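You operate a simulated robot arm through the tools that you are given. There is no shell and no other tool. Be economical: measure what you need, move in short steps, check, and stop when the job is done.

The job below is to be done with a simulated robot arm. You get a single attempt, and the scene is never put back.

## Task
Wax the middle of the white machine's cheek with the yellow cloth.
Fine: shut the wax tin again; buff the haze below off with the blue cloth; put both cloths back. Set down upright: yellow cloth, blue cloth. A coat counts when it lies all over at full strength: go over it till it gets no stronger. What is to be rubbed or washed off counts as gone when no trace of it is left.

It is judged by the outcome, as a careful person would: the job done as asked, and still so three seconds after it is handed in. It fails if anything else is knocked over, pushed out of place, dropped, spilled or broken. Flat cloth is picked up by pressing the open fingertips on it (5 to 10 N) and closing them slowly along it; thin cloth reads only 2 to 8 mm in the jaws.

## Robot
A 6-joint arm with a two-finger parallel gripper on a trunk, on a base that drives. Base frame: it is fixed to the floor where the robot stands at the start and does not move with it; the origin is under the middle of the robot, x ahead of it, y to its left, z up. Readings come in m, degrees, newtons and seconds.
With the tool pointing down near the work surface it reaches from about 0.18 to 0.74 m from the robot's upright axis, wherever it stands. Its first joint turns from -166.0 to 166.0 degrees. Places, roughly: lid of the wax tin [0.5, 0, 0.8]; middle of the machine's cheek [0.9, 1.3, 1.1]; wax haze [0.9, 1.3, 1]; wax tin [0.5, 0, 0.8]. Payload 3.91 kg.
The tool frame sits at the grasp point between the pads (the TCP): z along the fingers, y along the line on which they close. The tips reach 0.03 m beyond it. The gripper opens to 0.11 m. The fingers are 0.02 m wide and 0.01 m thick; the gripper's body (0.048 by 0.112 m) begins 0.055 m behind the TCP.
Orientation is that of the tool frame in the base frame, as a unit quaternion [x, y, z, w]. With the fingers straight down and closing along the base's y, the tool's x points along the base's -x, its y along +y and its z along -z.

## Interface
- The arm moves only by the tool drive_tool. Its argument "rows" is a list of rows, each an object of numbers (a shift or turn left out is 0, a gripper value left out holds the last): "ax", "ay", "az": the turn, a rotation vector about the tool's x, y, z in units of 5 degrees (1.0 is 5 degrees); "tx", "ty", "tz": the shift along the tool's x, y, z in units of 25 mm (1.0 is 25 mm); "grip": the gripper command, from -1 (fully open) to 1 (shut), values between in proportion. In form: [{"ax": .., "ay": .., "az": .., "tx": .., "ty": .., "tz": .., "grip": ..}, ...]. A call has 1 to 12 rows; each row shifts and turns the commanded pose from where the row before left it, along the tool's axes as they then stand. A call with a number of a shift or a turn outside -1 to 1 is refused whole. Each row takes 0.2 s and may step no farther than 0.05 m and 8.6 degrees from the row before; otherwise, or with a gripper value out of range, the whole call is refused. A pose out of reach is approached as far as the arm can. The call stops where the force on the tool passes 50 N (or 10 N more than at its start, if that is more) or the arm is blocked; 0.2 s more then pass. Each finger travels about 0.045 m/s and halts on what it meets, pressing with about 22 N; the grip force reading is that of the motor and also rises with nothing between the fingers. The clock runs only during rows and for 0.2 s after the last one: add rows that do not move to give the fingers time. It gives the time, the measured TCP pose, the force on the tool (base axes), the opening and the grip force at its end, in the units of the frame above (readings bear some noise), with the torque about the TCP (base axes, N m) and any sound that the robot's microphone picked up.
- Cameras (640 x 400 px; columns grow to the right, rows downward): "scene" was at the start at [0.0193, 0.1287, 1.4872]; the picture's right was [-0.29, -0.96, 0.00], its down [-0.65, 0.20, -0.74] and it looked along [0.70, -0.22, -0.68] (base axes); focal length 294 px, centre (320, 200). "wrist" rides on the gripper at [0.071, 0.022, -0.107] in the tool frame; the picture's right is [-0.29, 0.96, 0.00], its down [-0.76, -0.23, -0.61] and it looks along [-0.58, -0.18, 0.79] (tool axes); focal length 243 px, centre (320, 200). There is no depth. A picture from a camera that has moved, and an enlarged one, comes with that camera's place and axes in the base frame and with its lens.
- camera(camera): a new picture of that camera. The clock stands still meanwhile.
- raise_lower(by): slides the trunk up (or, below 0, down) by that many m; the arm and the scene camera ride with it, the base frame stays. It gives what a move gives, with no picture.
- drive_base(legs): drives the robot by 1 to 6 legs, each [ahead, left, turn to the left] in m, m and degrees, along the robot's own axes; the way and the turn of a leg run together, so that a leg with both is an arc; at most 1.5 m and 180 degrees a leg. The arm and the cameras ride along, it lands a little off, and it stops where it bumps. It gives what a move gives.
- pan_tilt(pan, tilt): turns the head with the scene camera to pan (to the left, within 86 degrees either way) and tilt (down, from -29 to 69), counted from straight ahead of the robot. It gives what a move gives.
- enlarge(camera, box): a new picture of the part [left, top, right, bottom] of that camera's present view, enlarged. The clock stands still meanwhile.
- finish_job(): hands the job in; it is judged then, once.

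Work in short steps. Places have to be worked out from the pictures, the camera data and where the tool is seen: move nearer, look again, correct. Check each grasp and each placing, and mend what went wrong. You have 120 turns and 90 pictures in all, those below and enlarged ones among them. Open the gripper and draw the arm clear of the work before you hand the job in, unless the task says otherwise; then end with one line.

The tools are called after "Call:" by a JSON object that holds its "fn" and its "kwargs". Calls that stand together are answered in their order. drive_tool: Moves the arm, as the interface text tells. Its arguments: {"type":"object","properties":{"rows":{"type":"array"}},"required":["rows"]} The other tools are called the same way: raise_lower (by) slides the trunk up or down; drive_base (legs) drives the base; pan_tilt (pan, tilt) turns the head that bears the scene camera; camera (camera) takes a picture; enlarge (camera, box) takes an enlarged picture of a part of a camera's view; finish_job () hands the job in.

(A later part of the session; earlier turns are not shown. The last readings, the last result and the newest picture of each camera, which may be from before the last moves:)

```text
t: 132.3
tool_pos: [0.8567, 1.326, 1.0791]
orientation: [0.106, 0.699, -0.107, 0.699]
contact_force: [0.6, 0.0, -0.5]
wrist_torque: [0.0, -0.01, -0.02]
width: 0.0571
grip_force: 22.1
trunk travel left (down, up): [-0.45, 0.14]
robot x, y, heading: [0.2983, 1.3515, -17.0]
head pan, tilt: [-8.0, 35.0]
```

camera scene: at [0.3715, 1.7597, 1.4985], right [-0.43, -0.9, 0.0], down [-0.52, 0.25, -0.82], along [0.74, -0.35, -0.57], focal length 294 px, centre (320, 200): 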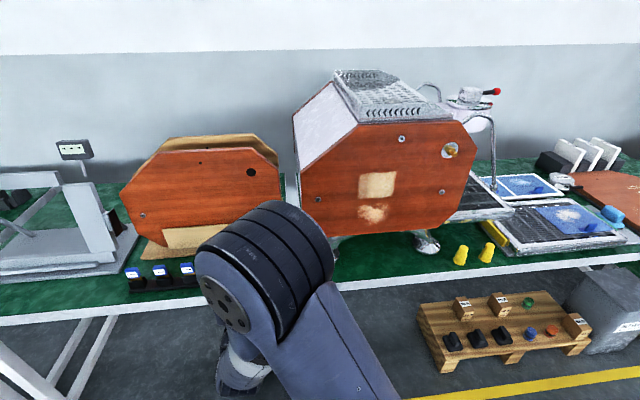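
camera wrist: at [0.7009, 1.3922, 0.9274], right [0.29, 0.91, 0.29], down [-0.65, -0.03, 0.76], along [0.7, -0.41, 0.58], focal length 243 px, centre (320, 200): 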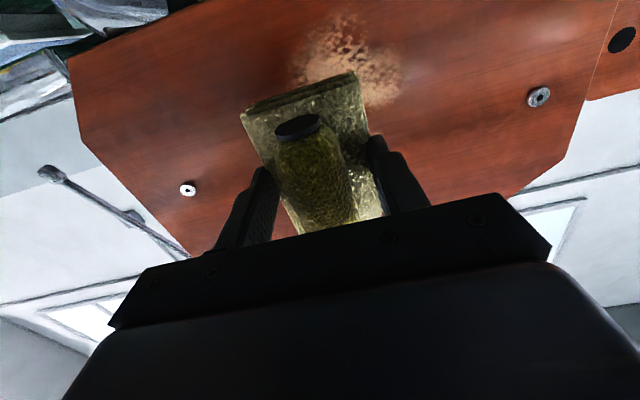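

I press in to contact at the middle.

Call:
{"fn": "drive_tool", "kwargs": {"rows": [{"tz": 0.4}, {"tz": 0.3}, {}]}}

Call:
{"fn": "drive_tool", "kwargs": {"rows": [{"tz": 0.1}, {"tz": 0.05}, {}]}}

```text
t: 133.1
tool_pos: [0.8733, 1.3211, 1.0779]
orientation: [0.108, 0.699, -0.108, 0.699]
contact_force: [-0.3, 0.5, 0.1]
wrist_torque: [-0.03, 0.03, 0.01]
width: 0.0572
grip_force: 21.7
trunk travel left (down, up): [-0.45, 0.14]
robot x, y, heading: [0.2981, 1.3525, -17.4]
head pan, tilt: [-8.0, 35.0]
```

```text
t: 133.9
tool_pos: [0.8764, 1.3201, 1.0789]
orientation: [0.107, 0.699, -0.107, 0.699]
contact_force: [-5.1, 0.4, -2.5]
wrist_torque: [0.04, -0.17, -0.19]
width: 0.0573
grip_force: 22.0
trunk travel left (down, up): [-0.45, 0.14]
robot x, y, heading: [0.2986, 1.3529, -17.1]
head pan, tilt: [-8.0, 35.0]
```

Light touch reached. I press about 3 mm more and raster from left to right at three heights.

Call:
{"fn": "drive_tool", "kwargs": {"rows": [{"tz": 0.1}, {"ty": 0.6}, {"ty": 0.6}, {"ty": -0.6}, {"ty": -0.6}, {"ty": 0.6}, {"ty": 0.6}, {"ty": -0.7}, {"ty": -0.7}, {"ty": -0.7}, {"ty": -0.7}, {"ty": -0.6}]}}

Call:
{"fn": "drive_tool", "kwargs": {"rows": [{"tz": 0.03}, {"tx": -0.7}, {"ty": 0.7}, {"ty": 0.7}, {"ty": 0.7}, {"ty": 0.7}, {"ty": 0.6}, {"ty": -0.7}, {"ty": -0.7}, {"ty": -0.7}, {"ty": -0.7}, {"ty": -0.6}]}}

Call:
{"fn": "drive_tool", "kwargs": {"rows": [{"tx": 0.7}, {"tx": 0.7}, {"ty": 0.7}, {"ty": 0.7}, {"ty": 0.7}, {"ty": 0.7}, {"ty": 0.6}, {"ty": -0.7}, {"ty": -0.7}, {"ty": -0.7}, {"ty": -0.7}, {"ty": -0.6}]}}

```text
t: 136.5
tool_pos: [0.859, 1.2682, 1.0812]
orientation: [0.107, 0.699, -0.107, 0.699]
contact_force: [-19.8, 15.5, -0.5]
wrist_torque: [-0.06, -0.01, 0.3]
width: 0.0573
grip_force: 22.0
trunk travel left (down, up): [-0.45, 0.14]
robot x, y, heading: [0.299, 1.3555, -17.4]
head pan, tilt: [-8.0, 35.0]
```

```text
t: 139.1
tool_pos: [0.861, 1.2692, 1.0963]
orientation: [0.106, 0.698, -0.107, 0.7]
contact_force: [-15.1, 11.6, 0.6]
wrist_torque: [-0.02, 0.03, 0.08]
width: 0.0571
grip_force: 22.4
trunk travel left (down, up): [-0.45, 0.14]
robot x, y, heading: [0.3024, 1.3523, -17.3]
head pan, tilt: [-8.0, 35.0]
```

```text
t: 141.7
tool_pos: [0.8608, 1.2673, 1.0625]
orientation: [0.107, 0.699, -0.108, 0.699]
contact_force: [-17.2, 13.6, -0.8]
wrist_torque: [-0.01, 0.08, 0.3]
width: 0.0573
grip_force: 21.6
trunk travel left (down, up): [-0.45, 0.14]
robot x, y, heading: [0.3012, 1.3564, -17.2]
head pan, tilt: [-8.0, 35.0]
```

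One more middle pass at pressure, then I back off and look again.

Call:
{"fn": "drive_tool", "kwargs": {"rows": [{"tx": -0.7}, {"tz": 0.03}, {"ty": 0.7}, {"ty": 0.7}, {"ty": 0.7}, {"ty": 0.7}, {"ty": 0.6}, {"ty": -0.7}, {"ty": -0.7}, {"tz": -1}, {"tz": -1}, {"tz": -1}]}}

Call:
{"fn": "drive_tool", "kwargs": {"rows": [{"ty": 0.8, "tx": 0.8}, {"ty": 0.8, "tx": 0.8}, {"ty": 0.8, "tx": 0.8}, {"ty": 0.8, "tx": 0.8}, {"ty": 0.8, "tx": 0.8}]}}

Call:
{"fn": "drive_base", "kwargs": {"legs": [[-0.078, 0, 0], [0, 0.27, 0]]}}

Call:
{"fn": "enlarge", "kwargs": {"camera": "scene", "box": [330, 150, 420, 240]}}

```text
t: 144.3
tool_pos: [0.8061, 1.3367, 1.0781]
orientation: [0.108, 0.699, -0.106, 0.699]
contact_force: [0.2, -0.5, -1.3]
wrist_torque: [0.01, 0.02, 0.03]
width: 0.0571
grip_force: 22.0
trunk travel left (down, up): [-0.45, 0.14]
robot x, y, heading: [0.2987, 1.3537, -17.2]
head pan, tilt: [-8.0, 35.0]
```

```text
t: 145.5
tool_pos: [0.8387, 1.4311, 0.9778]
orientation: [0.107, 0.699, -0.107, 0.699]
contact_force: [0.0, -0.6, 0.1]
wrist_torque: [0.01, 0.01, 0.02]
width: 0.0572
grip_force: 22.3
trunk travel left (down, up): [-0.45, 0.14]
robot x, y, heading: [0.2987, 1.3568, -17.3]
head pan, tilt: [-8.0, 35.0]
```

```text
t: 148.1
tool_pos: [0.8437, 1.7156, 0.9771]
orientation: [0.106, 0.699, -0.106, 0.699]
contact_force: [0.3, 0.7, -0.8]
wrist_torque: [0.05, 0.03, -0.01]
width: 0.0571
grip_force: 22.2
trunk travel left (down, up): [-0.45, 0.14]
robot x, y, heading: [0.3043, 1.6388, -17.2]
head pan, tilt: [-8.0, 35.0]
```

```text
4.44 times, centred on (375, 195) of scene
camera zoom: at [0.3712, 1.7631, 1.4985], right [-0.42, -0.91, 0.0], down [-0.52, 0.24, -0.82], along [0.74, -0.35, -0.57], focal length 1309 px, centre (76, 222)
```

zoom: 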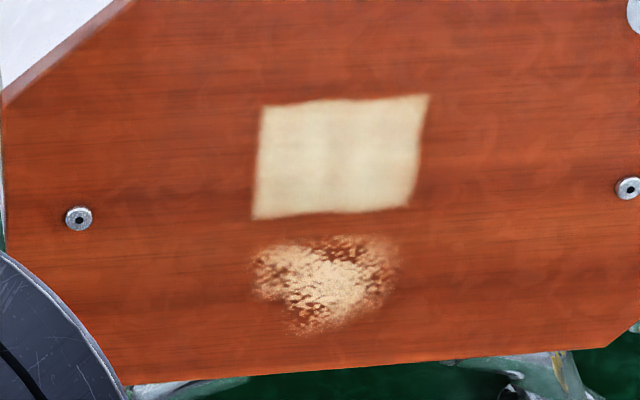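

The patch did not grow although I stroked wider, so this is the whole target area and it now looks even. I zoom in to check the uniformity.

Call:
{"fn": "enlarge", "kwargs": {"camera": "scene", "box": [362, 168, 394, 188]}}

```text
16.00 times, centred on (378, 178) of scene
camera zoom: at [0.3712, 1.7631, 1.4985], right [-0.42, -0.91, 0.0], down [-0.52, 0.24, -0.82], along [0.74, -0.35, -0.57], focal length 4711 px, centre (-608, 552)
```

zoom: 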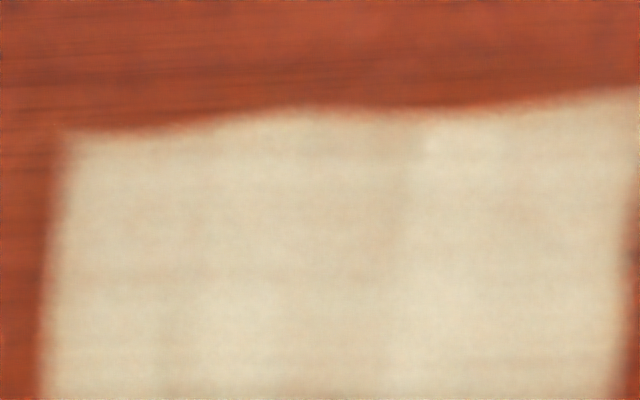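

There are still faint uneven bands, so I go over it once more with overlapping strokes and compare.

Call:
{"fn": "drive_base", "kwargs": {"legs": [[0, -0.275, 0], [0.078, 0, 0]]}}

Call:
{"fn": "drive_tool", "kwargs": {"rows": [{"ty": -0.8, "tx": -0.8}, {"ty": -0.8, "tx": -0.8}, {"ty": -0.8, "tx": -0.8}, {"ty": -0.8, "tx": -0.8}, {"ty": -0.8, "tx": -0.8}, {"tz": 0.9}, {"tz": 0.9}, {"tz": 0.7}, {}]}}

Call:
{"fn": "drive_tool", "kwargs": {"rows": [{"tz": 0.15}, {"tz": 0.1}, {}]}}

```text
t: 150.7
tool_pos: [0.8372, 1.4256, 0.978]
orientation: [0.108, 0.699, -0.107, 0.699]
contact_force: [0.4, 0.4, -0.2]
wrist_torque: [0.02, -0.02, 0.01]
width: 0.0572
grip_force: 22.4
trunk travel left (down, up): [-0.45, 0.14]
robot x, y, heading: [0.2989, 1.3475, -16.9]
head pan, tilt: [-8.0, 35.0]
```

```text
t: 152.7
tool_pos: [0.8667, 1.3087, 1.0782]
orientation: [0.107, 0.699, -0.107, 0.699]
contact_force: [-0.8, 0.2, 0.0]
wrist_torque: [0.0, -0.01, -0.03]
width: 0.0572
grip_force: 22.0
trunk travel left (down, up): [-0.45, 0.14]
robot x, y, heading: [0.3002, 1.3474, -17.1]
head pan, tilt: [-8.0, 35.0]
```

```text
t: 153.5
tool_pos: [0.874, 1.3076, 1.0782]
orientation: [0.107, 0.699, -0.107, 0.699]
contact_force: [0.5, 0.4, -1.2]
wrist_torque: [0.01, -0.02, 0.0]
width: 0.0572
grip_force: 22.0
trunk travel left (down, up): [-0.45, 0.14]
robot x, y, heading: [0.2983, 1.3448, -16.9]
head pan, tilt: [-8.0, 35.0]
```

Not touching yet; I press in further.

Call:
{"fn": "drive_tool", "kwargs": {"rows": [{"tz": 0.1}, {}]}}

Call:
{"fn": "drive_tool", "kwargs": {"rows": [{"tz": 0.08}, {}]}}

```text
t: 154.1
tool_pos: [0.8752, 1.3075, 1.0785]
orientation: [0.107, 0.699, -0.106, 0.699]
contact_force: [-13.1, 3.7, -3.5]
wrist_torque: [0.04, -0.05, -0.4]
width: 0.0572
grip_force: 21.9
trunk travel left (down, up): [-0.45, 0.14]
robot x, y, heading: [0.3007, 1.3473, -17.1]
head pan, tilt: [-8.0, 35.0]
```

```text
t: 154.7
tool_pos: [0.8748, 1.3073, 1.079]
orientation: [0.106, 0.699, -0.106, 0.699]
contact_force: [-23.9, 8.9, -7.4]
wrist_torque: [0.04, 0.14, -0.25]
width: 0.0573
grip_force: 22.4
trunk travel left (down, up): [-0.45, 0.14]
robot x, y, heading: [0.2944, 1.3488, -17.0]
head pan, tilt: [-8.0, 35.0]
```

Pressing at about 25 N. I run dense strokes at three heights.

Call:
{"fn": "drive_tool", "kwargs": {"rows": [{"ty": 0.8}, {"ty": 0.8}, {"ty": -0.8}, {"ty": -0.8}, {"ty": -0.8}, {"ty": -0.6}, {"ty": 0.8}, {"ty": 0.8}, {"ty": 0.7}, {"ty": 0.7}, {"tx": -0.7}, {"ty": -0.8}]}}

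Call:
{"fn": "drive_tool", "kwargs": {"rows": [{"ty": -0.8}, {"ty": -0.8}, {"ty": -0.6}, {"ty": 0.8}, {"ty": 0.8}, {"ty": 0.7}, {"ty": 0.7}, {"ty": -0.8}, {"ty": -0.8}, {"ty": -0.8}, {"ty": -0.6}, {"tx": 0.7}]}}

Call:
{"fn": "drive_tool", "kwargs": {"rows": [{"tz": 0.03}, {"tx": 0.7}, {"ty": 0.8}, {"ty": 0.8}, {"ty": 0.7}, {"ty": 0.7}, {"ty": -0.8}, {"ty": -0.8}, {"ty": -0.8}, {"ty": -0.6}, {"ty": 0.8}, {"ty": 0.8}]}}

Call:
{"fn": "drive_tool", "kwargs": {"rows": [{"ty": 0.7}, {"ty": 0.7}, {"tx": -0.7}, {"ty": -0.8}, {"ty": -0.8}, {"ty": -0.8}, {"ty": -0.6}, {"ty": 0.8}, {"ty": 0.6}, {"tz": -1}, {"tz": -1}, {"tz": -1}]}}

Call:
{"fn": "drive_tool", "kwargs": {"rows": [{"ty": 0.8, "tx": 0.8}, {"ty": 0.8, "tx": 0.8}, {"ty": 0.8, "tx": 0.8}, {"ty": 0.8, "tx": 0.8}, {"ty": 0.8, "tx": 0.8}]}}

Call:
{"fn": "drive_base", "kwargs": {"legs": [[-0.078, 0, 0], [0, 0.275, 0]]}}

Call:
{"fn": "enlarge", "kwargs": {"camera": "scene", "box": [350, 160, 414, 200]}}

```text
t: 157.3
tool_pos: [0.883, 1.33, 1.0978]
orientation: [0.105, 0.698, -0.106, 0.701]
contact_force: [-13.3, 10.3, 1.4]
wrist_torque: [0.31, 0.38, 0.03]
width: 0.0572
grip_force: 22.4
trunk travel left (down, up): [-0.45, 0.14]
robot x, y, heading: [0.3007, 1.3451, -17.2]
head pan, tilt: [-8.0, 35.0]
```

```text
t: 159.9
tool_pos: [0.8649, 1.2735, 1.0802]
orientation: [0.107, 0.697, -0.108, 0.701]
contact_force: [-19.4, 5.6, 9.2]
wrist_torque: [-0.13, -0.05, -0.12]
width: 0.057
grip_force: 22.4
trunk travel left (down, up): [-0.45, 0.14]
robot x, y, heading: [0.2993, 1.3462, -16.9]
head pan, tilt: [-8.0, 35.0]
```

```text
t: 162.5
tool_pos: [0.8795, 1.3131, 1.0606]
orientation: [0.108, 0.698, -0.108, 0.699]
contact_force: [-14.5, -0.9, -0.7]
wrist_torque: [-0.02, 0.04, -0.56]
width: 0.0572
grip_force: 22.0
trunk travel left (down, up): [-0.45, 0.14]
robot x, y, heading: [0.3006, 1.347, -16.9]
head pan, tilt: [-8.0, 35.0]
```

```text
t: 165.1
tool_pos: [0.8044, 1.3283, 1.0758]
orientation: [0.106, 0.698, -0.107, 0.7]
contact_force: [0.1, -0.6, 0.2]
wrist_torque: [0.0, -0.01, 0.01]
width: 0.0569
grip_force: 21.7
trunk travel left (down, up): [-0.45, 0.14]
robot x, y, heading: [0.2968, 1.3448, -17.0]
head pan, tilt: [-8.0, 35.0]
```

```text
t: 166.3
tool_pos: [0.8377, 1.4243, 0.9801]
orientation: [0.107, 0.699, -0.107, 0.699]
contact_force: [0.2, 0.0, -0.9]
wrist_torque: [-0.02, 0.04, 0.02]
width: 0.057
grip_force: 21.8
trunk travel left (down, up): [-0.45, 0.14]
robot x, y, heading: [0.2952, 1.3485, -17.2]
head pan, tilt: [-8.0, 35.0]
```

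```text
t: 168.9
tool_pos: [0.8482, 1.7125, 0.9792]
orientation: [0.109, 0.699, -0.109, 0.699]
contact_force: [-0.4, -0.6, -1.2]
wrist_torque: [0.01, 0.03, -0.01]
width: 0.0571
grip_force: 21.8
trunk travel left (down, up): [-0.45, 0.14]
robot x, y, heading: [0.3084, 1.6373, -17.3]
head pan, tilt: [-8.0, 35.0]
```

```text
10.00 times, centred on (382, 180) of scene
camera zoom: at [0.3766, 1.764, 1.4985], right [-0.43, -0.9, 0.0], down [-0.52, 0.25, -0.82], along [0.74, -0.35, -0.57], focal length 2944 px, centre (-300, 400)
```

zoom: 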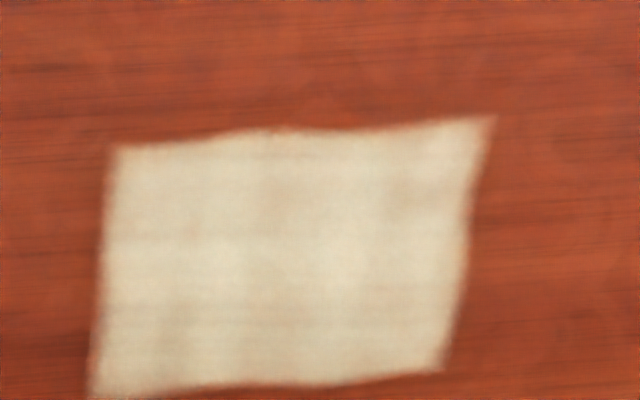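

It is more even now. I do one last full round, with vertical strokes too, to confirm it gets no stronger.

Call:
{"fn": "drive_base", "kwargs": {"legs": [[0, -0.275, 0], [0.078, 0, 0]]}}

Call:
{"fn": "drive_tool", "kwargs": {"rows": [{"ty": -0.8, "tx": -0.8}, {"ty": -0.8, "tx": -0.8}, {"ty": -0.8, "tx": -0.8}, {"ty": -0.8, "tx": -0.8}, {"ty": -0.8, "tx": -0.8}, {"tz": 0.9}, {"tz": 0.9}, {"tz": 0.9}, {}]}}

Call:
{"fn": "drive_tool", "kwargs": {"rows": [{"tz": 0.1}, {}]}}

```text
t: 171.5
tool_pos: [0.8391, 1.4249, 0.9784]
orientation: [0.11, 0.699, -0.109, 0.698]
contact_force: [0.3, 0.3, -0.5]
wrist_torque: [-0.02, 0.0, -0.01]
width: 0.0572
grip_force: 22.0
trunk travel left (down, up): [-0.45, 0.14]
robot x, y, heading: [0.2998, 1.3476, -17.4]
head pan, tilt: [-8.0, 35.0]
```

```text
t: 173.5
tool_pos: [0.8721, 1.3105, 1.0798]
orientation: [0.11, 0.699, -0.11, 0.698]
contact_force: [-0.5, 0.0, 0.3]
wrist_torque: [-0.01, -0.04, 0.02]
width: 0.0574
grip_force: 22.0
trunk travel left (down, up): [-0.45, 0.14]
robot x, y, heading: [0.3013, 1.3546, -17.4]
head pan, tilt: [-8.0, 35.0]
```

```text
t: 174.1
tool_pos: [0.8747, 1.3091, 1.0799]
orientation: [0.11, 0.698, -0.11, 0.699]
contact_force: [0.3, -0.2, -0.8]
wrist_torque: [0.0, 0.01, 0.02]
width: 0.0573
grip_force: 22.3
trunk travel left (down, up): [-0.45, 0.14]
robot x, y, heading: [0.2975, 1.3494, -17.5]
head pan, tilt: [-8.0, 35.0]
```

Call:
{"fn": "drive_tool", "kwargs": {"rows": [{"tz": 0.12}, {}]}}

Call:
{"fn": "drive_tool", "kwargs": {"rows": [{"tz": 0.06}, {}]}}

```text
t: 174.7
tool_pos: [0.8762, 1.3077, 1.0791]
orientation: [0.11, 0.698, -0.109, 0.699]
contact_force: [-4.6, 2.6, -1.8]
wrist_torque: [-0.02, -0.04, -0.07]
width: 0.0572
grip_force: 21.9
trunk travel left (down, up): [-0.45, 0.14]
robot x, y, heading: [0.2977, 1.3488, -17.5]
head pan, tilt: [-8.0, 35.0]
```

```text
t: 175.3
tool_pos: [0.8785, 1.3068, 1.0784]
orientation: [0.11, 0.699, -0.11, 0.699]
contact_force: [-15.9, 7.4, -2.5]
wrist_torque: [0.1, 0.06, -0.38]
width: 0.0572
grip_force: 22.2
trunk travel left (down, up): [-0.45, 0.14]
robot x, y, heading: [0.2936, 1.3468, -17.4]
head pan, tilt: [-8.0, 35.0]
```

In contact at about 17 N. I run the vertical and horizontal strokes.

Call:
{"fn": "drive_tool", "kwargs": {"rows": [{"tz": 0.04, "ty": 0.8}, {"ty": 0.8}, {"tx": -0.8}, {"tx": 0.8}, {"tx": 0.8}, {"tx": -0.8}, {"ty": -0.8}, {"tx": -0.8}, {"tx": 0.8}, {"tx": 0.8}, {"tx": -0.8}, {"ty": -0.8}]}}

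Call:
{"fn": "drive_tool", "kwargs": {"rows": [{"tx": -0.8}, {"tx": 0.8}, {"tx": 0.8}, {"tx": -0.8}, {"ty": -0.8}, {"tx": -0.8}, {"tx": 0.8}, {"tx": 0.8}, {"tx": -0.8}, {"ty": -0.6}, {"tx": -0.8}, {"tx": 0.8}]}}

Call:
{"fn": "drive_tool", "kwargs": {"rows": [{"tx": 0.8}, {"ty": 0.8}, {"ty": 0.8}, {"ty": 0.7}, {"ty": 0.7}, {"tx": -0.8}, {"ty": -0.8}, {"ty": -0.8}, {"ty": -0.8}, {"ty": -0.6}, {"tx": -0.8}, {"ty": 0.8}]}}

Call:
{"fn": "drive_tool", "kwargs": {"rows": [{"ty": 0.8}, {"ty": 0.7}, {"ty": 0.7}, {"ty": -0.8}, {"ty": -0.8}, {"tx": 0.8}, {"tz": -1}, {"tz": -1}, {"tz": -1}]}}

Call:
{"fn": "drive_tool", "kwargs": {"rows": [{"ty": 0.8, "tx": 0.8}, {"ty": 0.8, "tx": 0.8}, {"ty": 0.8, "tx": 0.8}, {"ty": 0.8, "tx": 0.8}, {"ty": 0.8, "tx": 0.8}]}}

Call:
{"fn": "drive_base", "kwargs": {"legs": [[-0.078, 0, 0], [0, 0.275, 0]]}}

Call:
{"fn": "enlarge", "kwargs": {"camera": "scene", "box": [350, 160, 414, 200]}}

```text
t: 177.9
tool_pos: [0.8794, 1.3069, 1.0815]
orientation: [0.11, 0.699, -0.11, 0.698]
contact_force: [-13.4, 9.2, -0.6]
wrist_torque: [0.29, 0.35, 0.08]
width: 0.0572
grip_force: 22.4
trunk travel left (down, up): [-0.45, 0.14]
robot x, y, heading: [0.3009, 1.3515, -17.2]
head pan, tilt: [-8.0, 35.0]
```

```text
t: 180.5
tool_pos: [0.8685, 1.2727, 1.0794]
orientation: [0.11, 0.698, -0.11, 0.699]
contact_force: [-8.7, 3.9, 4.2]
wrist_torque: [0.06, 0.26, -0.15]
width: 0.057
grip_force: 22.1
trunk travel left (down, up): [-0.45, 0.14]
robot x, y, heading: [0.3008, 1.3533, -17.5]
head pan, tilt: [-8.0, 35.0]
```

```text
t: 183.1
tool_pos: [0.8744, 1.2892, 1.1007]
orientation: [0.111, 0.697, -0.111, 0.7]
contact_force: [-20.4, -0.2, -0.8]
wrist_torque: [-0.06, 0.3, -0.49]
width: 0.0569
grip_force: 21.8
trunk travel left (down, up): [-0.45, 0.14]
robot x, y, heading: [0.3018, 1.3479, -17.6]
head pan, tilt: [-8.0, 35.0]
```

```text
t: 185.1
tool_pos: [0.8104, 1.3306, 1.0796]
orientation: [0.11, 0.698, -0.11, 0.699]
contact_force: [0.0, -0.2, -1.0]
wrist_torque: [-0.01, 0.02, 0.02]
width: 0.0572
grip_force: 22.2
trunk travel left (down, up): [-0.45, 0.14]
robot x, y, heading: [0.2995, 1.3543, -17.5]
head pan, tilt: [-8.0, 35.0]
```

```text
t: 186.3
tool_pos: [0.8396, 1.4242, 0.9787]
orientation: [0.109, 0.699, -0.109, 0.699]
contact_force: [-0.7, 0.5, 0.4]
wrist_torque: [0.02, -0.02, -0.01]
width: 0.0575
grip_force: 22.1
trunk travel left (down, up): [-0.45, 0.14]
robot x, y, heading: [0.2987, 1.3543, -17.6]
head pan, tilt: [-8.0, 35.0]
```

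```text
t: 188.9
tool_pos: [0.8498, 1.7074, 0.9785]
orientation: [0.112, 0.699, -0.111, 0.698]
contact_force: [-0.4, -0.9, 0.1]
wrist_torque: [0.01, -0.03, 0.03]
width: 0.0571
grip_force: 22.4
trunk travel left (down, up): [-0.45, 0.14]
robot x, y, heading: [0.3101, 1.638, -17.7]
head pan, tilt: [-8.0, 35.0]
```

```text
10.00 times, centred on (382, 180) of scene
camera zoom: at [0.3779, 1.7639, 1.4985], right [-0.43, -0.9, 0.0], down [-0.52, 0.25, -0.82], along [0.74, -0.36, -0.57], focal length 2944 px, centre (-300, 400)
```

zoom: 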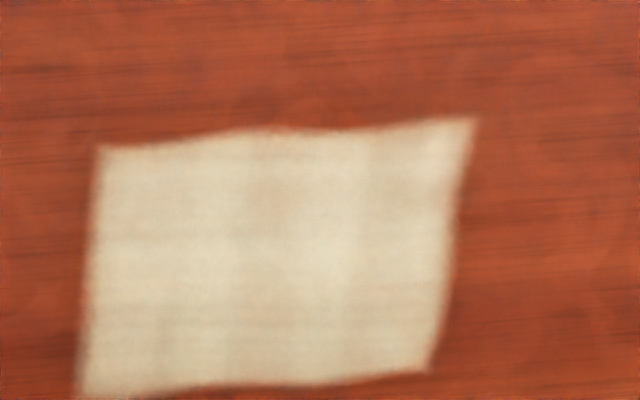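

The look is unchanged after another full round, so the coat is at full strength. I back away, turn the tool downward, and drive back to put the yellow cloth in its place.

Call:
{"fn": "drive_base", "kwargs": {"legs": [[-0.16, 0, 0]]}}

Call:
{"fn": "drive_tool", "kwargs": {"rows": [{"ay": 1, "tx": -0.5}, {"ay": 1, "tx": -0.5}, {"ay": 1}, {"ay": 1}, {"ay": 1}, {"ay": 1}, {"ay": 1}, {"ay": 1}, {"ay": 1}, {"ay": 1}, {"ay": 1}, {"ay": 1}]}}

Call:
{"fn": "drive_tool", "kwargs": {"rows": [{"ay": 1}, {"ay": 1}, {"ay": 1}, {"ay": 1}, {"ay": 1}, {"ay": 1}, {"tz": -0.9}, {"tz": -0.9}]}}

Call:
{"fn": "drive_base", "kwargs": {"legs": [[0, -1.5, 0], [0, -0.118, 0]]}}

```text
t: 190.3
tool_pos: [0.6985, 1.7553, 0.979]
orientation: [0.112, 0.698, -0.112, 0.699]
contact_force: [-1.2, 0.2, -0.2]
wrist_torque: [0.01, 0.0, -0.01]
width: 0.0571
grip_force: 21.6
trunk travel left (down, up): [-0.45, 0.14]
robot x, y, heading: [0.1565, 1.6883, -17.8]
head pan, tilt: [-8.0, 35.0]
```

```text
t: 192.9
tool_pos: [0.6996, 1.7567, 1.0019]
orientation: [0.152, 0.954, -0.04, 0.255]
contact_force: [0.7, 0.0, -0.6]
wrist_torque: [0.02, 0.0, -0.02]
width: 0.0572
grip_force: 22.2
trunk travel left (down, up): [-0.45, 0.14]
robot x, y, heading: [0.1569, 1.6875, -17.7]
head pan, tilt: [-8.0, 35.0]
```

```text
t: 194.7
tool_pos: [0.6968, 1.7561, 1.0479]
orientation: [0.158, 0.987, 0.0, -0.001]
contact_force: [-0.2, -0.3, -0.7]
wrist_torque: [0.03, 0.0, 0.01]
width: 0.0573
grip_force: 22.1
trunk travel left (down, up): [-0.45, 0.14]
robot x, y, heading: [0.1581, 1.6856, -18.0]
head pan, tilt: [-8.0, 35.0]
```

```text
t: 203.0
tool_pos: [0.182, 0.203, 1.0486]
orientation: [0.171, 0.985, 0.0, 0.0]
contact_force: [0.5, 0.7, -0.2]
wrist_torque: [-0.03, -0.02, -0.01]
width: 0.0572
grip_force: 21.5
trunk travel left (down, up): [-0.45, 0.14]
robot x, y, heading: [-0.3583, 0.1502, -19.4]
head pan, tilt: [-8.0, 35.0]
```

Heading drifted to -19.5°, so I turn back 2° left and drive ahead to the cloths' side.

Call:
{"fn": "drive_base", "kwargs": {"legs": [[0, 0, 2.0], [0.455, 0, 0]]}}

Call:
{"fn": "pan_tilt", "kwargs": {"pan": -10, "tilt": 42}}

Call:
{"fn": "camera", "kwargs": {"camera": "scene"}}

```text
t: 206.2
tool_pos: [0.6221, 0.0848, 1.0481]
orientation: [0.153, 0.988, 0.001, -0.001]
contact_force: [0.1, -0.1, 0.0]
wrist_torque: [0.01, 0.02, 0.0]
width: 0.0573
grip_force: 22.1
trunk travel left (down, up): [-0.45, 0.14]
robot x, y, heading: [0.0826, 0.0112, -17.4]
head pan, tilt: [-8.0, 35.0]
```

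```text
t: 206.8
tool_pos: [0.6219, 0.0836, 1.0481]
orientation: [0.153, 0.988, 0.0, 0.0]
contact_force: [-0.5, 0.1, -1.0]
wrist_torque: [0.02, 0.01, 0.01]
width: 0.0569
grip_force: 21.7
trunk travel left (down, up): [-0.45, 0.14]
robot x, y, heading: [0.0831, 0.0102, -17.5]
head pan, tilt: [-10.0, 42.0]
```

```text
28 pictures are left
camera scene: at [0.1444, 0.1363, 1.488], right [-0.46, -0.89, 0.0], down [-0.59, 0.31, -0.74], along [0.66, -0.34, -0.67], focal length 294 px, centre (320, 200)
```

scene: 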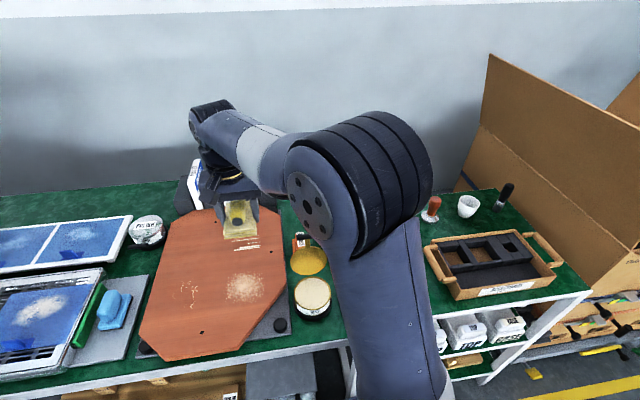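

The table is as I left it. I move the yellow cloth back over its spot, raised to clear the open lid.

Call:
{"fn": "drive_tool", "kwargs": {"rows": [{"tz": -0.8}, {"ty": -0.9}, {"ty": -0.9}, {"ty": -0.9}, {"ty": -0.9}, {"ty": -0.9}, {"ty": -0.9}, {"ty": -0.91}]}}

Call:
{"fn": "drive_tool", "kwargs": {"rows": [{"tx": -0.9}, {"tx": -0.9}, {"tx": -0.9}, {"tx": -0.9}, {"tx": -0.9}, {"tx": -0.9}, {"tx": -0.9}, {"tx": -0.9}, {"tx": -0.84}]}}

```text
t: 208.6
tool_pos: [0.5735, -0.0666, 1.0692]
orientation: [0.153, 0.988, 0.0, 0.0]
contact_force: [0.2, 0.1, -0.6]
wrist_torque: [0.03, 0.02, 0.0]
width: 0.0573
grip_force: 21.3
trunk travel left (down, up): [-0.45, 0.14]
robot x, y, heading: [0.0784, 0.0127, -17.5]
head pan, tilt: [-10.0, 42.0]
```

```text
t: 210.6
tool_pos: [0.7662, -0.1261, 1.0671]
orientation: [0.152, 0.988, 0.0, 0.0]
contact_force: [-0.2, -0.5, -1.2]
wrist_torque: [0.02, 0.03, 0.02]
width: 0.0571
grip_force: 22.1
trunk travel left (down, up): [-0.45, 0.14]
robot x, y, heading: [0.0794, 0.0118, -17.3]
head pan, tilt: [-10.0, 42.0]
```

It's exactly over the original spot. I lower it to just above the table, then gently to contact.

Call:
{"fn": "drive_tool", "kwargs": {"rows": [{"tz": 1}, {"tz": 1}, {"tz": 1}, {"tz": 1}, {"tz": 1}, {"tz": 1}, {"tz": 1}, {"tz": 1}, {"tz": 1}]}}

Call:
{"fn": "drive_tool", "kwargs": {"rows": [{"tz": 0.25}, {"tz": 0.2}, {}]}}

Call:
{"fn": "drive_tool", "kwargs": {"rows": [{"tz": 0.12}, {}]}}

Call:
{"fn": "camera", "kwargs": {"camera": "wrist"}}

```text
t: 212.6
tool_pos: [0.7636, -0.127, 0.8436]
orientation: [0.153, 0.988, 0.0, 0.0]
contact_force: [0.0, 0.4, 0.1]
wrist_torque: [0.02, -0.01, 0.05]
width: 0.057
grip_force: 21.5
trunk travel left (down, up): [-0.45, 0.14]
robot x, y, heading: [0.0803, 0.0123, -17.3]
head pan, tilt: [-10.0, 42.0]
```

```text
t: 213.4
tool_pos: [0.7638, -0.128, 0.8334]
orientation: [0.153, 0.988, 0.001, 0.001]
contact_force: [-0.4, -0.1, -1.3]
wrist_torque: [0.03, 0.0, -0.01]
width: 0.0573
grip_force: 22.2
trunk travel left (down, up): [-0.45, 0.14]
robot x, y, heading: [0.0824, 0.0101, -17.5]
head pan, tilt: [-10.0, 42.0]
```

```text
t: 214.0
tool_pos: [0.7656, -0.1279, 0.8297]
orientation: [0.152, 0.988, 0.0, 0.0]
contact_force: [0.4, -0.1, -0.6]
wrist_torque: [0.03, 0.0, 0.0]
width: 0.0573
grip_force: 22.3
trunk travel left (down, up): [-0.45, 0.14]
robot x, y, heading: [0.082, 0.0121, -17.5]
head pan, tilt: [-10.0, 42.0]
```

```text
27 pictures are left
camera wrist: at [0.704, -0.0852, 0.9362], right [0.57, 0.82, 0.0], down [0.65, -0.45, 0.61], along [0.5, -0.34, -0.79], focal length 243 px, centre (320, 200)
```

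wrist: 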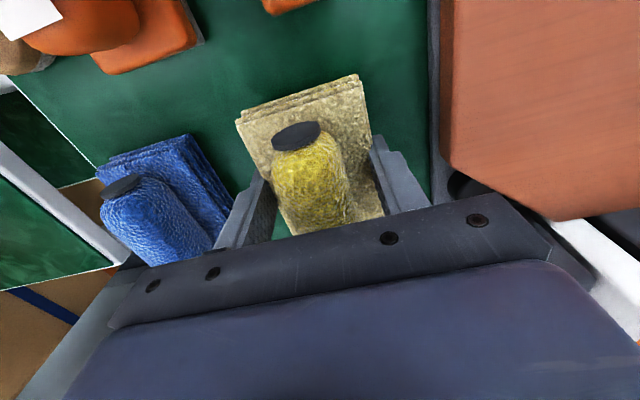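

Not down yet; I keep lowering in 2–3 mm steps.

Call:
{"fn": "drive_tool", "kwargs": {"rows": [{"tz": 0.12}, {}]}}

Call:
{"fn": "drive_tool", "kwargs": {"rows": [{"tz": 0.12}, {}]}}

Call:
{"fn": "drive_tool", "kwargs": {"rows": [{"tz": 0.1}, {}]}}

```text
t: 214.6
tool_pos: [0.7652, -0.1271, 0.8267]
orientation: [0.153, 0.988, 0.0, 0.001]
contact_force: [0.5, -0.9, -1.0]
wrist_torque: [0.01, -0.03, 0.04]
width: 0.057
grip_force: 22.2
trunk travel left (down, up): [-0.45, 0.14]
robot x, y, heading: [0.0804, 0.0079, -17.2]
head pan, tilt: [-10.0, 42.0]
```

```text
t: 215.2
tool_pos: [0.7643, -0.1276, 0.8234]
orientation: [0.154, 0.988, 0.0, 0.0]
contact_force: [-0.2, 0.1, -0.5]
wrist_torque: [-0.01, -0.02, 0.02]
width: 0.0571
grip_force: 22.3
trunk travel left (down, up): [-0.45, 0.14]
robot x, y, heading: [0.083, 0.0101, -17.4]
head pan, tilt: [-10.0, 42.0]
```

```text
t: 215.8
tool_pos: [0.7655, -0.1271, 0.8207]
orientation: [0.153, 0.988, -0.001, -0.001]
contact_force: [-0.4, 0.0, -1.0]
wrist_torque: [0.02, 0.0, 0.01]
width: 0.0572
grip_force: 21.7
trunk travel left (down, up): [-0.45, 0.14]
robot x, y, heading: [0.0814, 0.0095, -17.4]
head pan, tilt: [-10.0, 42.0]
```

Call:
{"fn": "drive_tool", "kwargs": {"rows": [{"tz": 0.1}, {}]}}

Call:
{"fn": "drive_tool", "kwargs": {"rows": [{"tz": 0.08}, {}]}}

Call:
{"fn": "drive_tool", "kwargs": {"rows": [{"tz": 0.06}, {}]}}

```text
t: 216.4
tool_pos: [0.7644, -0.128, 0.8178]
orientation: [0.153, 0.988, 0.0, 0.001]
contact_force: [-0.1, -1.0, -0.4]
wrist_torque: [0.02, -0.02, 0.0]
width: 0.0571
grip_force: 21.8
trunk travel left (down, up): [-0.45, 0.14]
robot x, y, heading: [0.0839, 0.0114, -17.2]
head pan, tilt: [-10.0, 42.0]
```

```text
t: 217.0
tool_pos: [0.7647, -0.1274, 0.8145]
orientation: [0.152, 0.988, -0.001, -0.001]
contact_force: [-0.2, 0.1, -0.4]
wrist_torque: [-0.02, -0.01, -0.01]
width: 0.0572
grip_force: 21.8
trunk travel left (down, up): [-0.45, 0.14]
robot x, y, heading: [0.08, 0.009, -17.4]
head pan, tilt: [-10.0, 42.0]
```

```text
t: 217.6
tool_pos: [0.7645, -0.1278, 0.8144]
orientation: [0.153, 0.988, 0.0, -0.001]
contact_force: [-0.3, -0.1, -1.4]
wrist_torque: [-0.01, -0.05, 0.04]
width: 0.057
grip_force: 21.6
trunk travel left (down, up): [-0.45, 0.14]
robot x, y, heading: [0.0831, 0.0131, -17.3]
head pan, tilt: [-10.0, 42.0]
```

Call:
{"fn": "drive_tool", "kwargs": {"rows": [{"tz": 0.06}, {}]}}

Call:
{"fn": "enlarge", "kwargs": {"camera": "scene", "box": [270, 180, 370, 250]}}

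```text
t: 218.2
tool_pos: [0.7657, -0.1279, 0.8135]
orientation: [0.153, 0.988, 0.0, 0.0]
contact_force: [-0.4, -0.6, -0.4]
wrist_torque: [0.0, -0.03, -0.01]
width: 0.0571
grip_force: 22.4
trunk travel left (down, up): [-0.45, 0.14]
robot x, y, heading: [0.0804, 0.0116, -17.2]
head pan, tilt: [-10.0, 42.0]
```

```text
5.71 times, centred on (320, 215) of scene
camera zoom: at [0.1444, 0.1363, 1.488], right [-0.46, -0.89, 0.0], down [-0.59, 0.31, -0.74], along [0.66, -0.34, -0.67], focal length 1683 px, centre (320, 114)
```

zoom: 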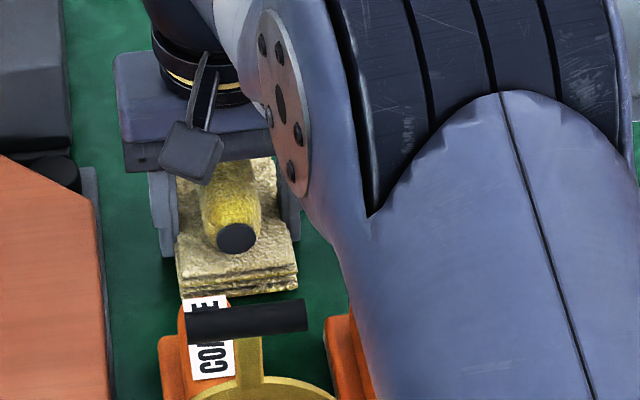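

The pad looks nearly on the table. A few more small steps.

Call:
{"fn": "drive_tool", "kwargs": {"rows": [{"tz": 0.08}, {}]}}

Call:
{"fn": "drive_tool", "kwargs": {"rows": [{"tz": 0.06}, {}]}}

Call:
{"fn": "drive_tool", "kwargs": {"rows": [{"tz": 0.06}, {}]}}

```text
t: 218.8
tool_pos: [0.7647, -0.1272, 0.8111]
orientation: [0.153, 0.988, 0.0, 0.0]
contact_force: [0.3, 0.4, 0.3]
wrist_torque: [0.04, -0.01, 0.02]
width: 0.0571
grip_force: 22.1
trunk travel left (down, up): [-0.45, 0.14]
robot x, y, heading: [0.0798, 0.0117, -17.4]
head pan, tilt: [-10.0, 42.0]
```

```text
t: 219.4
tool_pos: [0.7647, -0.1285, 0.8107]
orientation: [0.154, 0.988, -0.001, 0.001]
contact_force: [-0.8, 2.1, 4.3]
wrist_torque: [0.0, -0.12, 0.05]
width: 0.0569
grip_force: 22.1
trunk travel left (down, up): [-0.45, 0.14]
robot x, y, heading: [0.0791, 0.0138, -17.5]
head pan, tilt: [-10.0, 42.0]
```

```text
t: 220.0
tool_pos: [0.7653, -0.1275, 0.8108]
orientation: [0.153, 0.988, -0.001, 0.002]
contact_force: [-1.6, 3.5, 15.3]
wrist_torque: [0.11, 0.17, 0.06]
width: 0.0568
grip_force: 21.7
trunk travel left (down, up): [-0.45, 0.14]
robot x, y, heading: [0.0841, 0.0103, -17.5]
head pan, tilt: [-10.0, 42.0]
```

It is down. I open modestly, lift, and look.

Call:
{"fn": "drive_tool", "kwargs": {"rows": [{"tz": -0.08, "grip": 0.0}, {"grip": -0.3}, {}, {"tz": -0.5}, {"tz": -0.8}, {"tz": -1}, {"tz": -1}, {"tz": -1}, {"tz": -1}]}}

Call:
{"fn": "camera", "kwargs": {"camera": "wrist"}}

```text
t: 222.0
tool_pos: [0.7652, -0.129, 0.9424]
orientation: [0.155, 0.988, 0.0, 0.0]
contact_force: [1.2, -0.2, 0.3]
wrist_torque: [0.01, -0.01, -0.01]
width: 0.0715
grip_force: 0.0
trunk travel left (down, up): [-0.45, 0.14]
robot x, y, heading: [0.0763, 0.0086, -17.5]
head pan, tilt: [-10.0, 42.0]
```

```text
25 pictures are left
camera wrist: at [0.7039, -0.0861, 1.049], right [0.57, 0.82, 0.0], down [0.65, -0.45, 0.61], along [0.5, -0.34, -0.79], focal length 243 px, centre (320, 200)
```

wrist: 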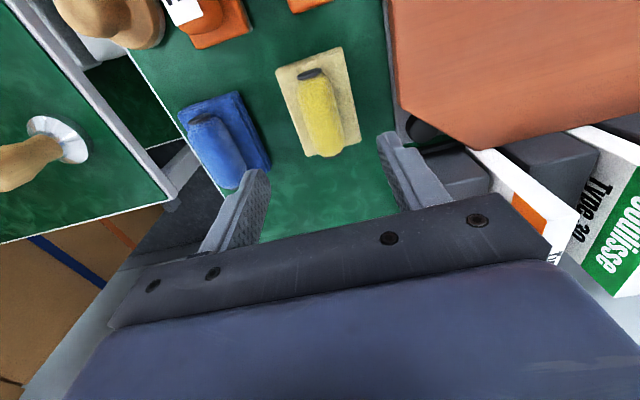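

The yellow cloth stands in its place. The blue cloth lies 103 mm to the right at the same depth, so I move over it and check.

Call:
{"fn": "drive_tool", "kwargs": {"rows": [{"ty": -0.82, "grip": -0.2}, {"ty": -0.82}, {"ty": -0.82}, {"ty": -0.82}, {"ty": -0.82}, {}]}}

Call:
{"fn": "camera", "kwargs": {"camera": "wrist"}}

```text
t: 223.4
tool_pos: [0.7344, -0.2247, 0.9428]
orientation: [0.153, 0.988, 0.0, 0.0]
contact_force: [-0.3, 0.2, -0.6]
wrist_torque: [0.01, 0.03, -0.03]
width: 0.0662
grip_force: 0.1
trunk travel left (down, up): [-0.45, 0.14]
robot x, y, heading: [0.0852, 0.0068, -17.4]
head pan, tilt: [-10.0, 42.0]
```

```text
24 pictures are left
camera wrist: at [0.6727, -0.1833, 1.0485], right [0.57, 0.82, 0.0], down [0.65, -0.45, 0.61], along [0.5, -0.34, -0.79], focal length 243 px, centre (320, 200)
```

wrist: 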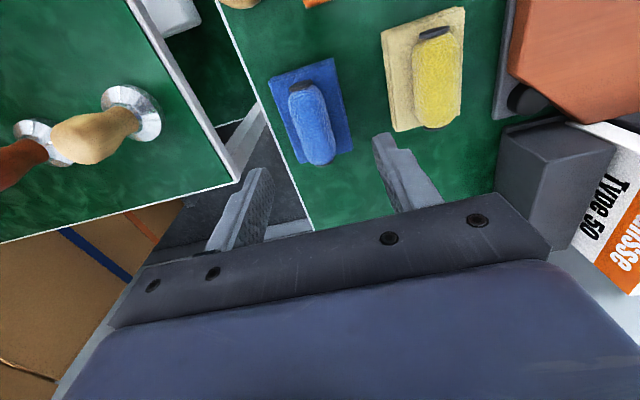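

The blue pad sits about 9 mm further right and slightly further back. I adjust, then descend.

Call:
{"fn": "drive_tool", "kwargs": {"rows": [{"ty": -0.35, "tx": -0.1}, {"tz": 1}, {"tz": 1}, {"tz": 1}, {"tz": 0.9}, {}]}}

Call:
{"fn": "camera", "kwargs": {"camera": "wrist"}}

```text
t: 224.8
tool_pos: [0.7322, -0.2336, 0.8463]
orientation: [0.154, 0.988, 0.001, 0.0]
contact_force: [0.0, -0.4, 0.8]
wrist_torque: [0.0, 0.0, -0.04]
width: 0.0657
grip_force: 0.1
trunk travel left (down, up): [-0.45, 0.14]
robot x, y, heading: [0.0777, 0.0078, -17.2]
head pan, tilt: [-10.0, 42.0]
```

```text
23 pictures are left
camera wrist: at [0.6724, -0.1917, 0.951], right [0.57, 0.82, 0.0], down [0.65, -0.45, 0.61], along [0.5, -0.34, -0.79], focal length 243 px, centre (320, 200)
```

wrist: 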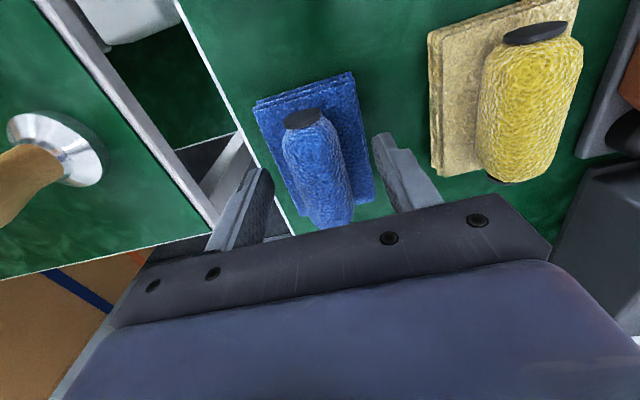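

Nearly centred. I nudge slightly, descend to grip height and close on the pad's sides.

Call:
{"fn": "drive_tool", "kwargs": {"rows": [{"ty": -0.12}, {"tz": 0.4}, {"tz": 0.4}, {}]}}

Call:
{"fn": "drive_tool", "kwargs": {"rows": [{"grip": 0}, {"grip": 0.3}, {"grip": 0.7}, {"grip": 1}, {}]}}

Call:
{"fn": "drive_tool", "kwargs": {"rows": [{"tz": -0.4}, {"tz": -0.6}, {"tz": -0.6}, {}]}}

Call:
{"fn": "camera", "kwargs": {"camera": "wrist"}}

```text
t: 225.8
tool_pos: [0.7325, -0.2373, 0.823]
orientation: [0.153, 0.988, 0.0, 0.0]
contact_force: [-0.1, 0.4, 0.1]
wrist_torque: [-0.04, 0.01, 0.02]
width: 0.066
grip_force: 0.1
trunk travel left (down, up): [-0.45, 0.14]
robot x, y, heading: [0.0813, 0.012, -17.4]
head pan, tilt: [-10.0, 42.0]
```

```text
t: 227.0
tool_pos: [0.7336, -0.2373, 0.8238]
orientation: [0.154, 0.988, 0.0, 0.0]
contact_force: [-0.5, -0.6, 0.3]
wrist_torque: [0.0, 0.0, 0.0]
width: 0.057
grip_force: 22.1
trunk travel left (down, up): [-0.45, 0.14]
robot x, y, heading: [0.083, 0.0099, -17.4]
head pan, tilt: [-10.0, 42.0]
```

```text
t: 228.0
tool_pos: [0.7332, -0.2371, 0.8651]
orientation: [0.154, 0.988, 0.0, 0.0]
contact_force: [0.0, -0.1, -0.5]
wrist_torque: [0.03, 0.0, -0.03]
width: 0.0572
grip_force: 21.7
trunk travel left (down, up): [-0.45, 0.14]
robot x, y, heading: [0.0811, 0.0088, -17.6]
head pan, tilt: [-10.0, 42.0]
```

```text
22 pictures are left
camera wrist: at [0.6717, -0.1951, 0.9715], right [0.57, 0.82, 0.0], down [0.65, -0.45, 0.61], along [0.5, -0.34, -0.79], focal length 243 px, centre (320, 200)
```

wrist: 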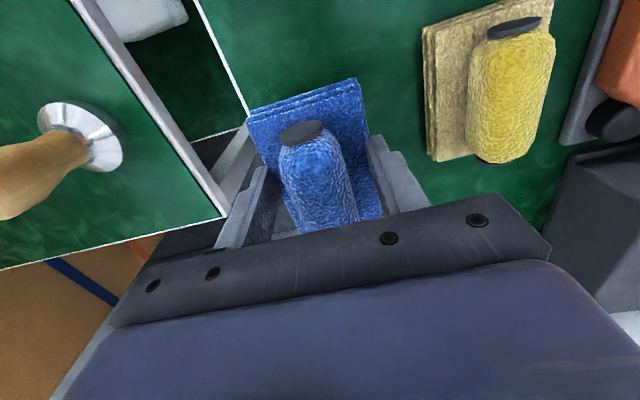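

The blue cloth is held, gripped at TCP (0.7334,-0.2372,0.8236). I raise it, bring it in close, and drive to the cheek.

Call:
{"fn": "drive_tool", "kwargs": {"rows": [{"tz": -1}, {"tz": -1}, {"tz": -1}, {"tz": -1}, {"tz": -1}, {"tz": -1}, {"tz": -1}, {"tz": -1}, {"tz": -0.6}]}}

Call:
{"fn": "drive_tool", "kwargs": {"rows": [{"tx": 0.95, "ty": 0.45}, {"tx": 0.95, "ty": 0.45}, {"tx": 0.95, "ty": 0.45}, {"tx": 0.95, "ty": 0.45}, {"tx": 0.95, "ty": 0.45}, {"tx": 0.95, "ty": 0.45}, {"tx": 0.95, "ty": 0.45}, {"tx": 0.95, "ty": 0.45}, {"tx": 0.95, "ty": 0.45}, {"tx": 0.95, "ty": 0.45}, {"tx": 0.95, "ty": 0.45}, {"tx": 0.5, "ty": 0.3}]}}

Call:
{"fn": "drive_base", "kwargs": {"legs": [[-0.4, 0, 0], [0, 1.37, 0]]}}

```text
t: 230.0
tool_pos: [0.7326, -0.2361, 1.0799]
orientation: [0.154, 0.988, 0.0, 0.0]
contact_force: [-1.0, 0.9, -0.2]
wrist_torque: [0.0, 0.04, -0.01]
width: 0.0569
grip_force: 22.2
trunk travel left (down, up): [-0.45, 0.14]
robot x, y, heading: [0.0774, 0.0096, -17.4]
head pan, tilt: [-10.0, 42.0]
```

```text
t: 232.6
tool_pos: [0.5099, -0.0306, 1.0792]
orientation: [0.154, 0.988, 0.0, 0.0]
contact_force: [1.0, 0.1, -0.6]
wrist_torque: [0.0, -0.01, 0.0]
width: 0.0571
grip_force: 22.3
trunk travel left (down, up): [-0.45, 0.14]
robot x, y, heading: [0.0797, 0.0128, -17.5]
head pan, tilt: [-10.0, 42.0]
```

```text
t: 241.6
tool_pos: [0.5713, 1.3686, 1.0791]
orientation: [0.179, 0.984, -0.001, 0.0]
contact_force: [-0.2, 0.8, -0.2]
wrist_torque: [-0.03, -0.01, 0.01]
width: 0.0571
grip_force: 22.0
trunk travel left (down, up): [-0.45, 0.14]
robot x, y, heading: [0.1476, 1.4304, -20.4]
head pan, tilt: [-10.0, 42.0]
```

Heading drifted to -20.4°, so I correct it by 2.9° and turn the tool to point at the cheek.

Call:
{"fn": "drive_base", "kwargs": {"legs": [[0, 0, 2.9]]}}

Call:
{"fn": "drive_tool", "kwargs": {"rows": [{"ay": -1}, {"ay": -1}, {"ay": -1}, {"ay": -1}, {"ay": -1}, {"ay": -1}, {"ay": -1}, {"ay": -1}, {"ay": -1}]}}

Call:
{"fn": "drive_tool", "kwargs": {"rows": [{"ay": -1}, {"ay": -1}, {"ay": -1}, {"ay": -1}, {"ay": -1}, {"ay": -1}, {"ay": -1}, {"ay": -1}, {"ay": -1}, {"tx": 0.8}, {"tx": 0.8}]}}

Call:
{"fn": "drive_base", "kwargs": {"legs": [[0.15, 0, 0]]}}

```text
t: 242.4
tool_pos: [0.5719, 1.3899, 1.0791]
orientation: [0.153, 0.988, 0.0, 0.0]
contact_force: [-0.1, 1.1, -1.3]
wrist_torque: [0.02, -0.02, 0.0]
width: 0.057
grip_force: 22.4
trunk travel left (down, up): [-0.45, 0.14]
robot x, y, heading: [0.1466, 1.4296, -17.5]
head pan, tilt: [-10.0, 42.0]
```

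```text
t: 244.4
tool_pos: [0.573, 1.3902, 1.081]
orientation: [0.141, 0.913, -0.059, 0.379]
contact_force: [-0.2, -0.6, 0.8]
wrist_torque: [0.0, 0.0, -0.02]
width: 0.057
grip_force: 21.9
trunk travel left (down, up): [-0.45, 0.14]
robot x, y, heading: [0.142, 1.4324, -17.2]
head pan, tilt: [-10.0, 42.0]
```

```text
t: 246.8
tool_pos: [0.574, 1.3898, 1.0393]
orientation: [0.108, 0.698, -0.108, 0.699]
contact_force: [-0.4, 1.1, -1.7]
wrist_torque: [0.01, 0.01, 0.01]
width: 0.0573
grip_force: 22.2
trunk travel left (down, up): [-0.45, 0.14]
robot x, y, heading: [0.1427, 1.4308, -17.5]
head pan, tilt: [-10.0, 42.0]
```

```text
t: 248.2
tool_pos: [0.7149, 1.3471, 1.0396]
orientation: [0.107, 0.699, -0.107, 0.699]
contact_force: [-0.3, -0.1, -0.1]
wrist_torque: [-0.03, 0.03, 0.04]
width: 0.0573
grip_force: 21.8
trunk travel left (down, up): [-0.45, 0.14]
robot x, y, heading: [0.2857, 1.3829, -17.3]
head pan, tilt: [-10.0, 42.0]
```

I lower to haze height (z≈0.972), shift to b≈1.54, and approach to within 2 cm.

Call:
{"fn": "drive_tool", "kwargs": {"rows": [{"tx": 0.9}, {"tx": 0.9}, {"tx": 0.9}, {"ty": 0.82}, {"ty": 0.82}, {"tz": 0.9}, {"tz": 0.9}, {"tz": 0.9}, {"tz": 0.9}, {"tz": 0.9}, {"tz": 0.7}, {}]}}

Call:
{"fn": "camera", "kwargs": {"camera": "wrist"}}

Call:
{"fn": "pan_tilt", "kwargs": {"pan": -8, "tilt": 35}}

Call:
{"fn": "camera", "kwargs": {"camera": "scene"}}

```text
t: 250.8
tool_pos: [0.8635, 1.3604, 1.0051]
orientation: [0.108, 0.699, -0.108, 0.698]
contact_force: [-0.6, 0.3, -0.3]
wrist_torque: [-0.01, 0.0, 0.03]
width: 0.057
grip_force: 22.1
out of reach, approached as far as the arm can: row 2, 3
trunk travel left (down, up): [-0.45, 0.14]
robot x, y, heading: [0.2845, 1.3865, -17.2]
head pan, tilt: [-10.0, 42.0]
```

```text
21 pictures are left
camera wrist: at [0.7683, 1.4149, 0.9333], right [0.29, 0.91, 0.29], down [-0.65, -0.04, 0.76], along [0.7, -0.41, 0.58], focal length 243 px, centre (320, 200)
```

wrist: 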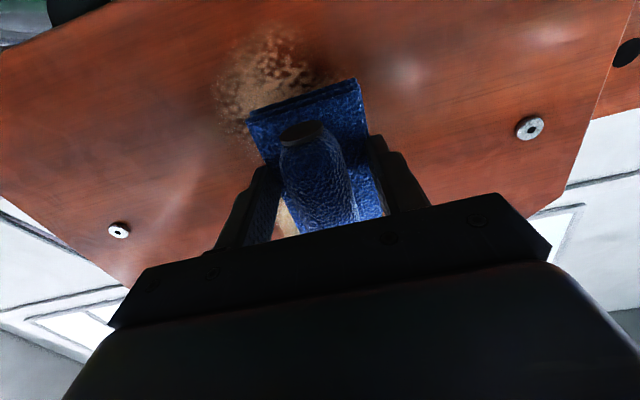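

```text
t: 251.4
tool_pos: [0.8636, 1.3618, 1.0057]
orientation: [0.108, 0.699, -0.108, 0.698]
contact_force: [-0.9, 0.0, -0.8]
wrist_torque: [0.01, 0.03, -0.04]
width: 0.0573
grip_force: 22.1
trunk travel left (down, up): [-0.45, 0.14]
robot x, y, heading: [0.2878, 1.3848, -17.4]
head pan, tilt: [-8.0, 35.0]
```

```text
20 pictures are left
camera scene: at [0.3532, 1.5136, 1.4984], right [-0.43, -0.9, 0.0], down [-0.52, 0.24, -0.82], along [0.74, -0.35, -0.57], focal length 294 px, centre (320, 200)
```

scene: 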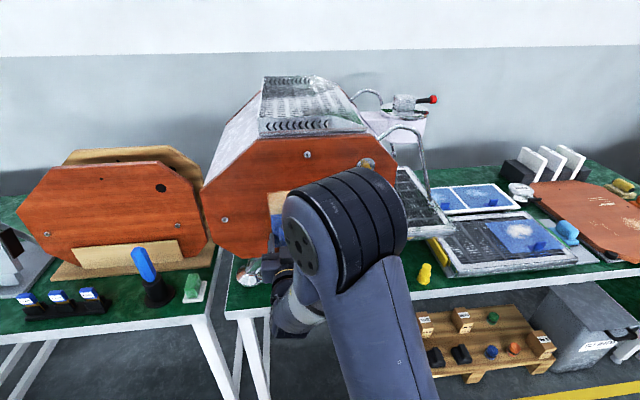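

The arm can't go lower here, so I lower the trunk 34 mm instead. The haze centre is confirmed at b≈1.537, z≈0.96.

Call:
{"fn": "raise_lower", "kwargs": {"by": -0.034}}

Call:
{"fn": "drive_tool", "kwargs": {"rows": [{"tz": 0.3}, {"tz": 0.2}, {"tz": 0.1}, {}]}}

Call:
{"fn": "drive_tool", "kwargs": {"rows": [{"tz": 0.12}, {}]}}

Call:
{"fn": "drive_tool", "kwargs": {"rows": [{"tz": 0.12}, {}]}}

```text
t: 252.2
tool_pos: [0.8652, 1.3628, 0.9711]
orientation: [0.108, 0.699, -0.108, 0.699]
contact_force: [0.5, -0.6, -0.2]
wrist_torque: [0.0, 0.0, 0.02]
width: 0.0572
grip_force: 21.8
trunk travel left (down, up): [-0.416, 0.174]
robot x, y, heading: [0.2874, 1.387, -17.2]
head pan, tilt: [-8.0, 35.0]
```

```text
t: 253.2
tool_pos: [0.8784, 1.3577, 0.9711]
orientation: [0.109, 0.699, -0.107, 0.699]
contact_force: [0.2, 0.4, -0.2]
wrist_torque: [0.01, 0.04, 0.0]
width: 0.0571
grip_force: 22.3
trunk travel left (down, up): [-0.416, 0.174]
robot x, y, heading: [0.2841, 1.3867, -17.4]
head pan, tilt: [-8.0, 35.0]
```

```text
t: 253.8
tool_pos: [0.8803, 1.3568, 0.9715]
orientation: [0.108, 0.699, -0.108, 0.699]
contact_force: [0.2, 0.1, -0.3]
wrist_torque: [0.01, -0.02, -0.01]
width: 0.0572
grip_force: 22.5
trunk travel left (down, up): [-0.416, 0.174]
robot x, y, heading: [0.2854, 1.3871, -17.2]
head pan, tilt: [-8.0, 35.0]
```

```text
t: 254.4
tool_pos: [0.8828, 1.3567, 0.9712]
orientation: [0.107, 0.7, -0.108, 0.698]
contact_force: [-11.6, 4.2, -2.2]
wrist_torque: [0.0, -0.11, -0.34]
width: 0.0572
grip_force: 22.2
trunk travel left (down, up): [-0.416, 0.174]
robot x, y, heading: [0.2849, 1.3873, -17.4]
head pan, tilt: [-8.0, 35.0]
```

In contact at 12 N. I press slightly more and buff side to side.

Call:
{"fn": "drive_tool", "kwargs": {"rows": [{"tz": 0.06}, {"ty": 0.5}, {"ty": -0.8}, {"ty": -0.8}, {"ty": -0.8}, {"ty": -0.5}, {"ty": 0.8}, {"ty": 0.8}, {"ty": 0.8}, {"ty": 0.5}, {}]}}

Call:
{"fn": "drive_tool", "kwargs": {"rows": [{"tx": 0.5}, {"ty": -0.8}, {"ty": -0.8}, {"ty": -0.8}, {"ty": -0.5}, {"ty": 0.8}, {"ty": 0.8}, {"ty": 0.8}, {"ty": 0.5}, {}]}}

```text
t: 256.8
tool_pos: [0.8881, 1.3683, 0.9733]
orientation: [0.107, 0.698, -0.107, 0.7]
contact_force: [-9.9, -0.2, 1.9]
wrist_torque: [-0.11, -0.02, -0.44]
width: 0.057
grip_force: 22.7
trunk travel left (down, up): [-0.416, 0.174]
robot x, y, heading: [0.2907, 1.3908, -17.1]
head pan, tilt: [-8.0, 35.0]
```

```text
t: 259.0
tool_pos: [0.8894, 1.3676, 0.9594]
orientation: [0.107, 0.699, -0.107, 0.699]
contact_force: [-11.0, -0.4, -0.5]
wrist_torque: [0.01, 0.07, -0.36]
width: 0.0571
grip_force: 22.2
trunk travel left (down, up): [-0.416, 0.174]
robot x, y, heading: [0.2874, 1.3843, -17.0]
head pan, tilt: [-8.0, 35.0]
```

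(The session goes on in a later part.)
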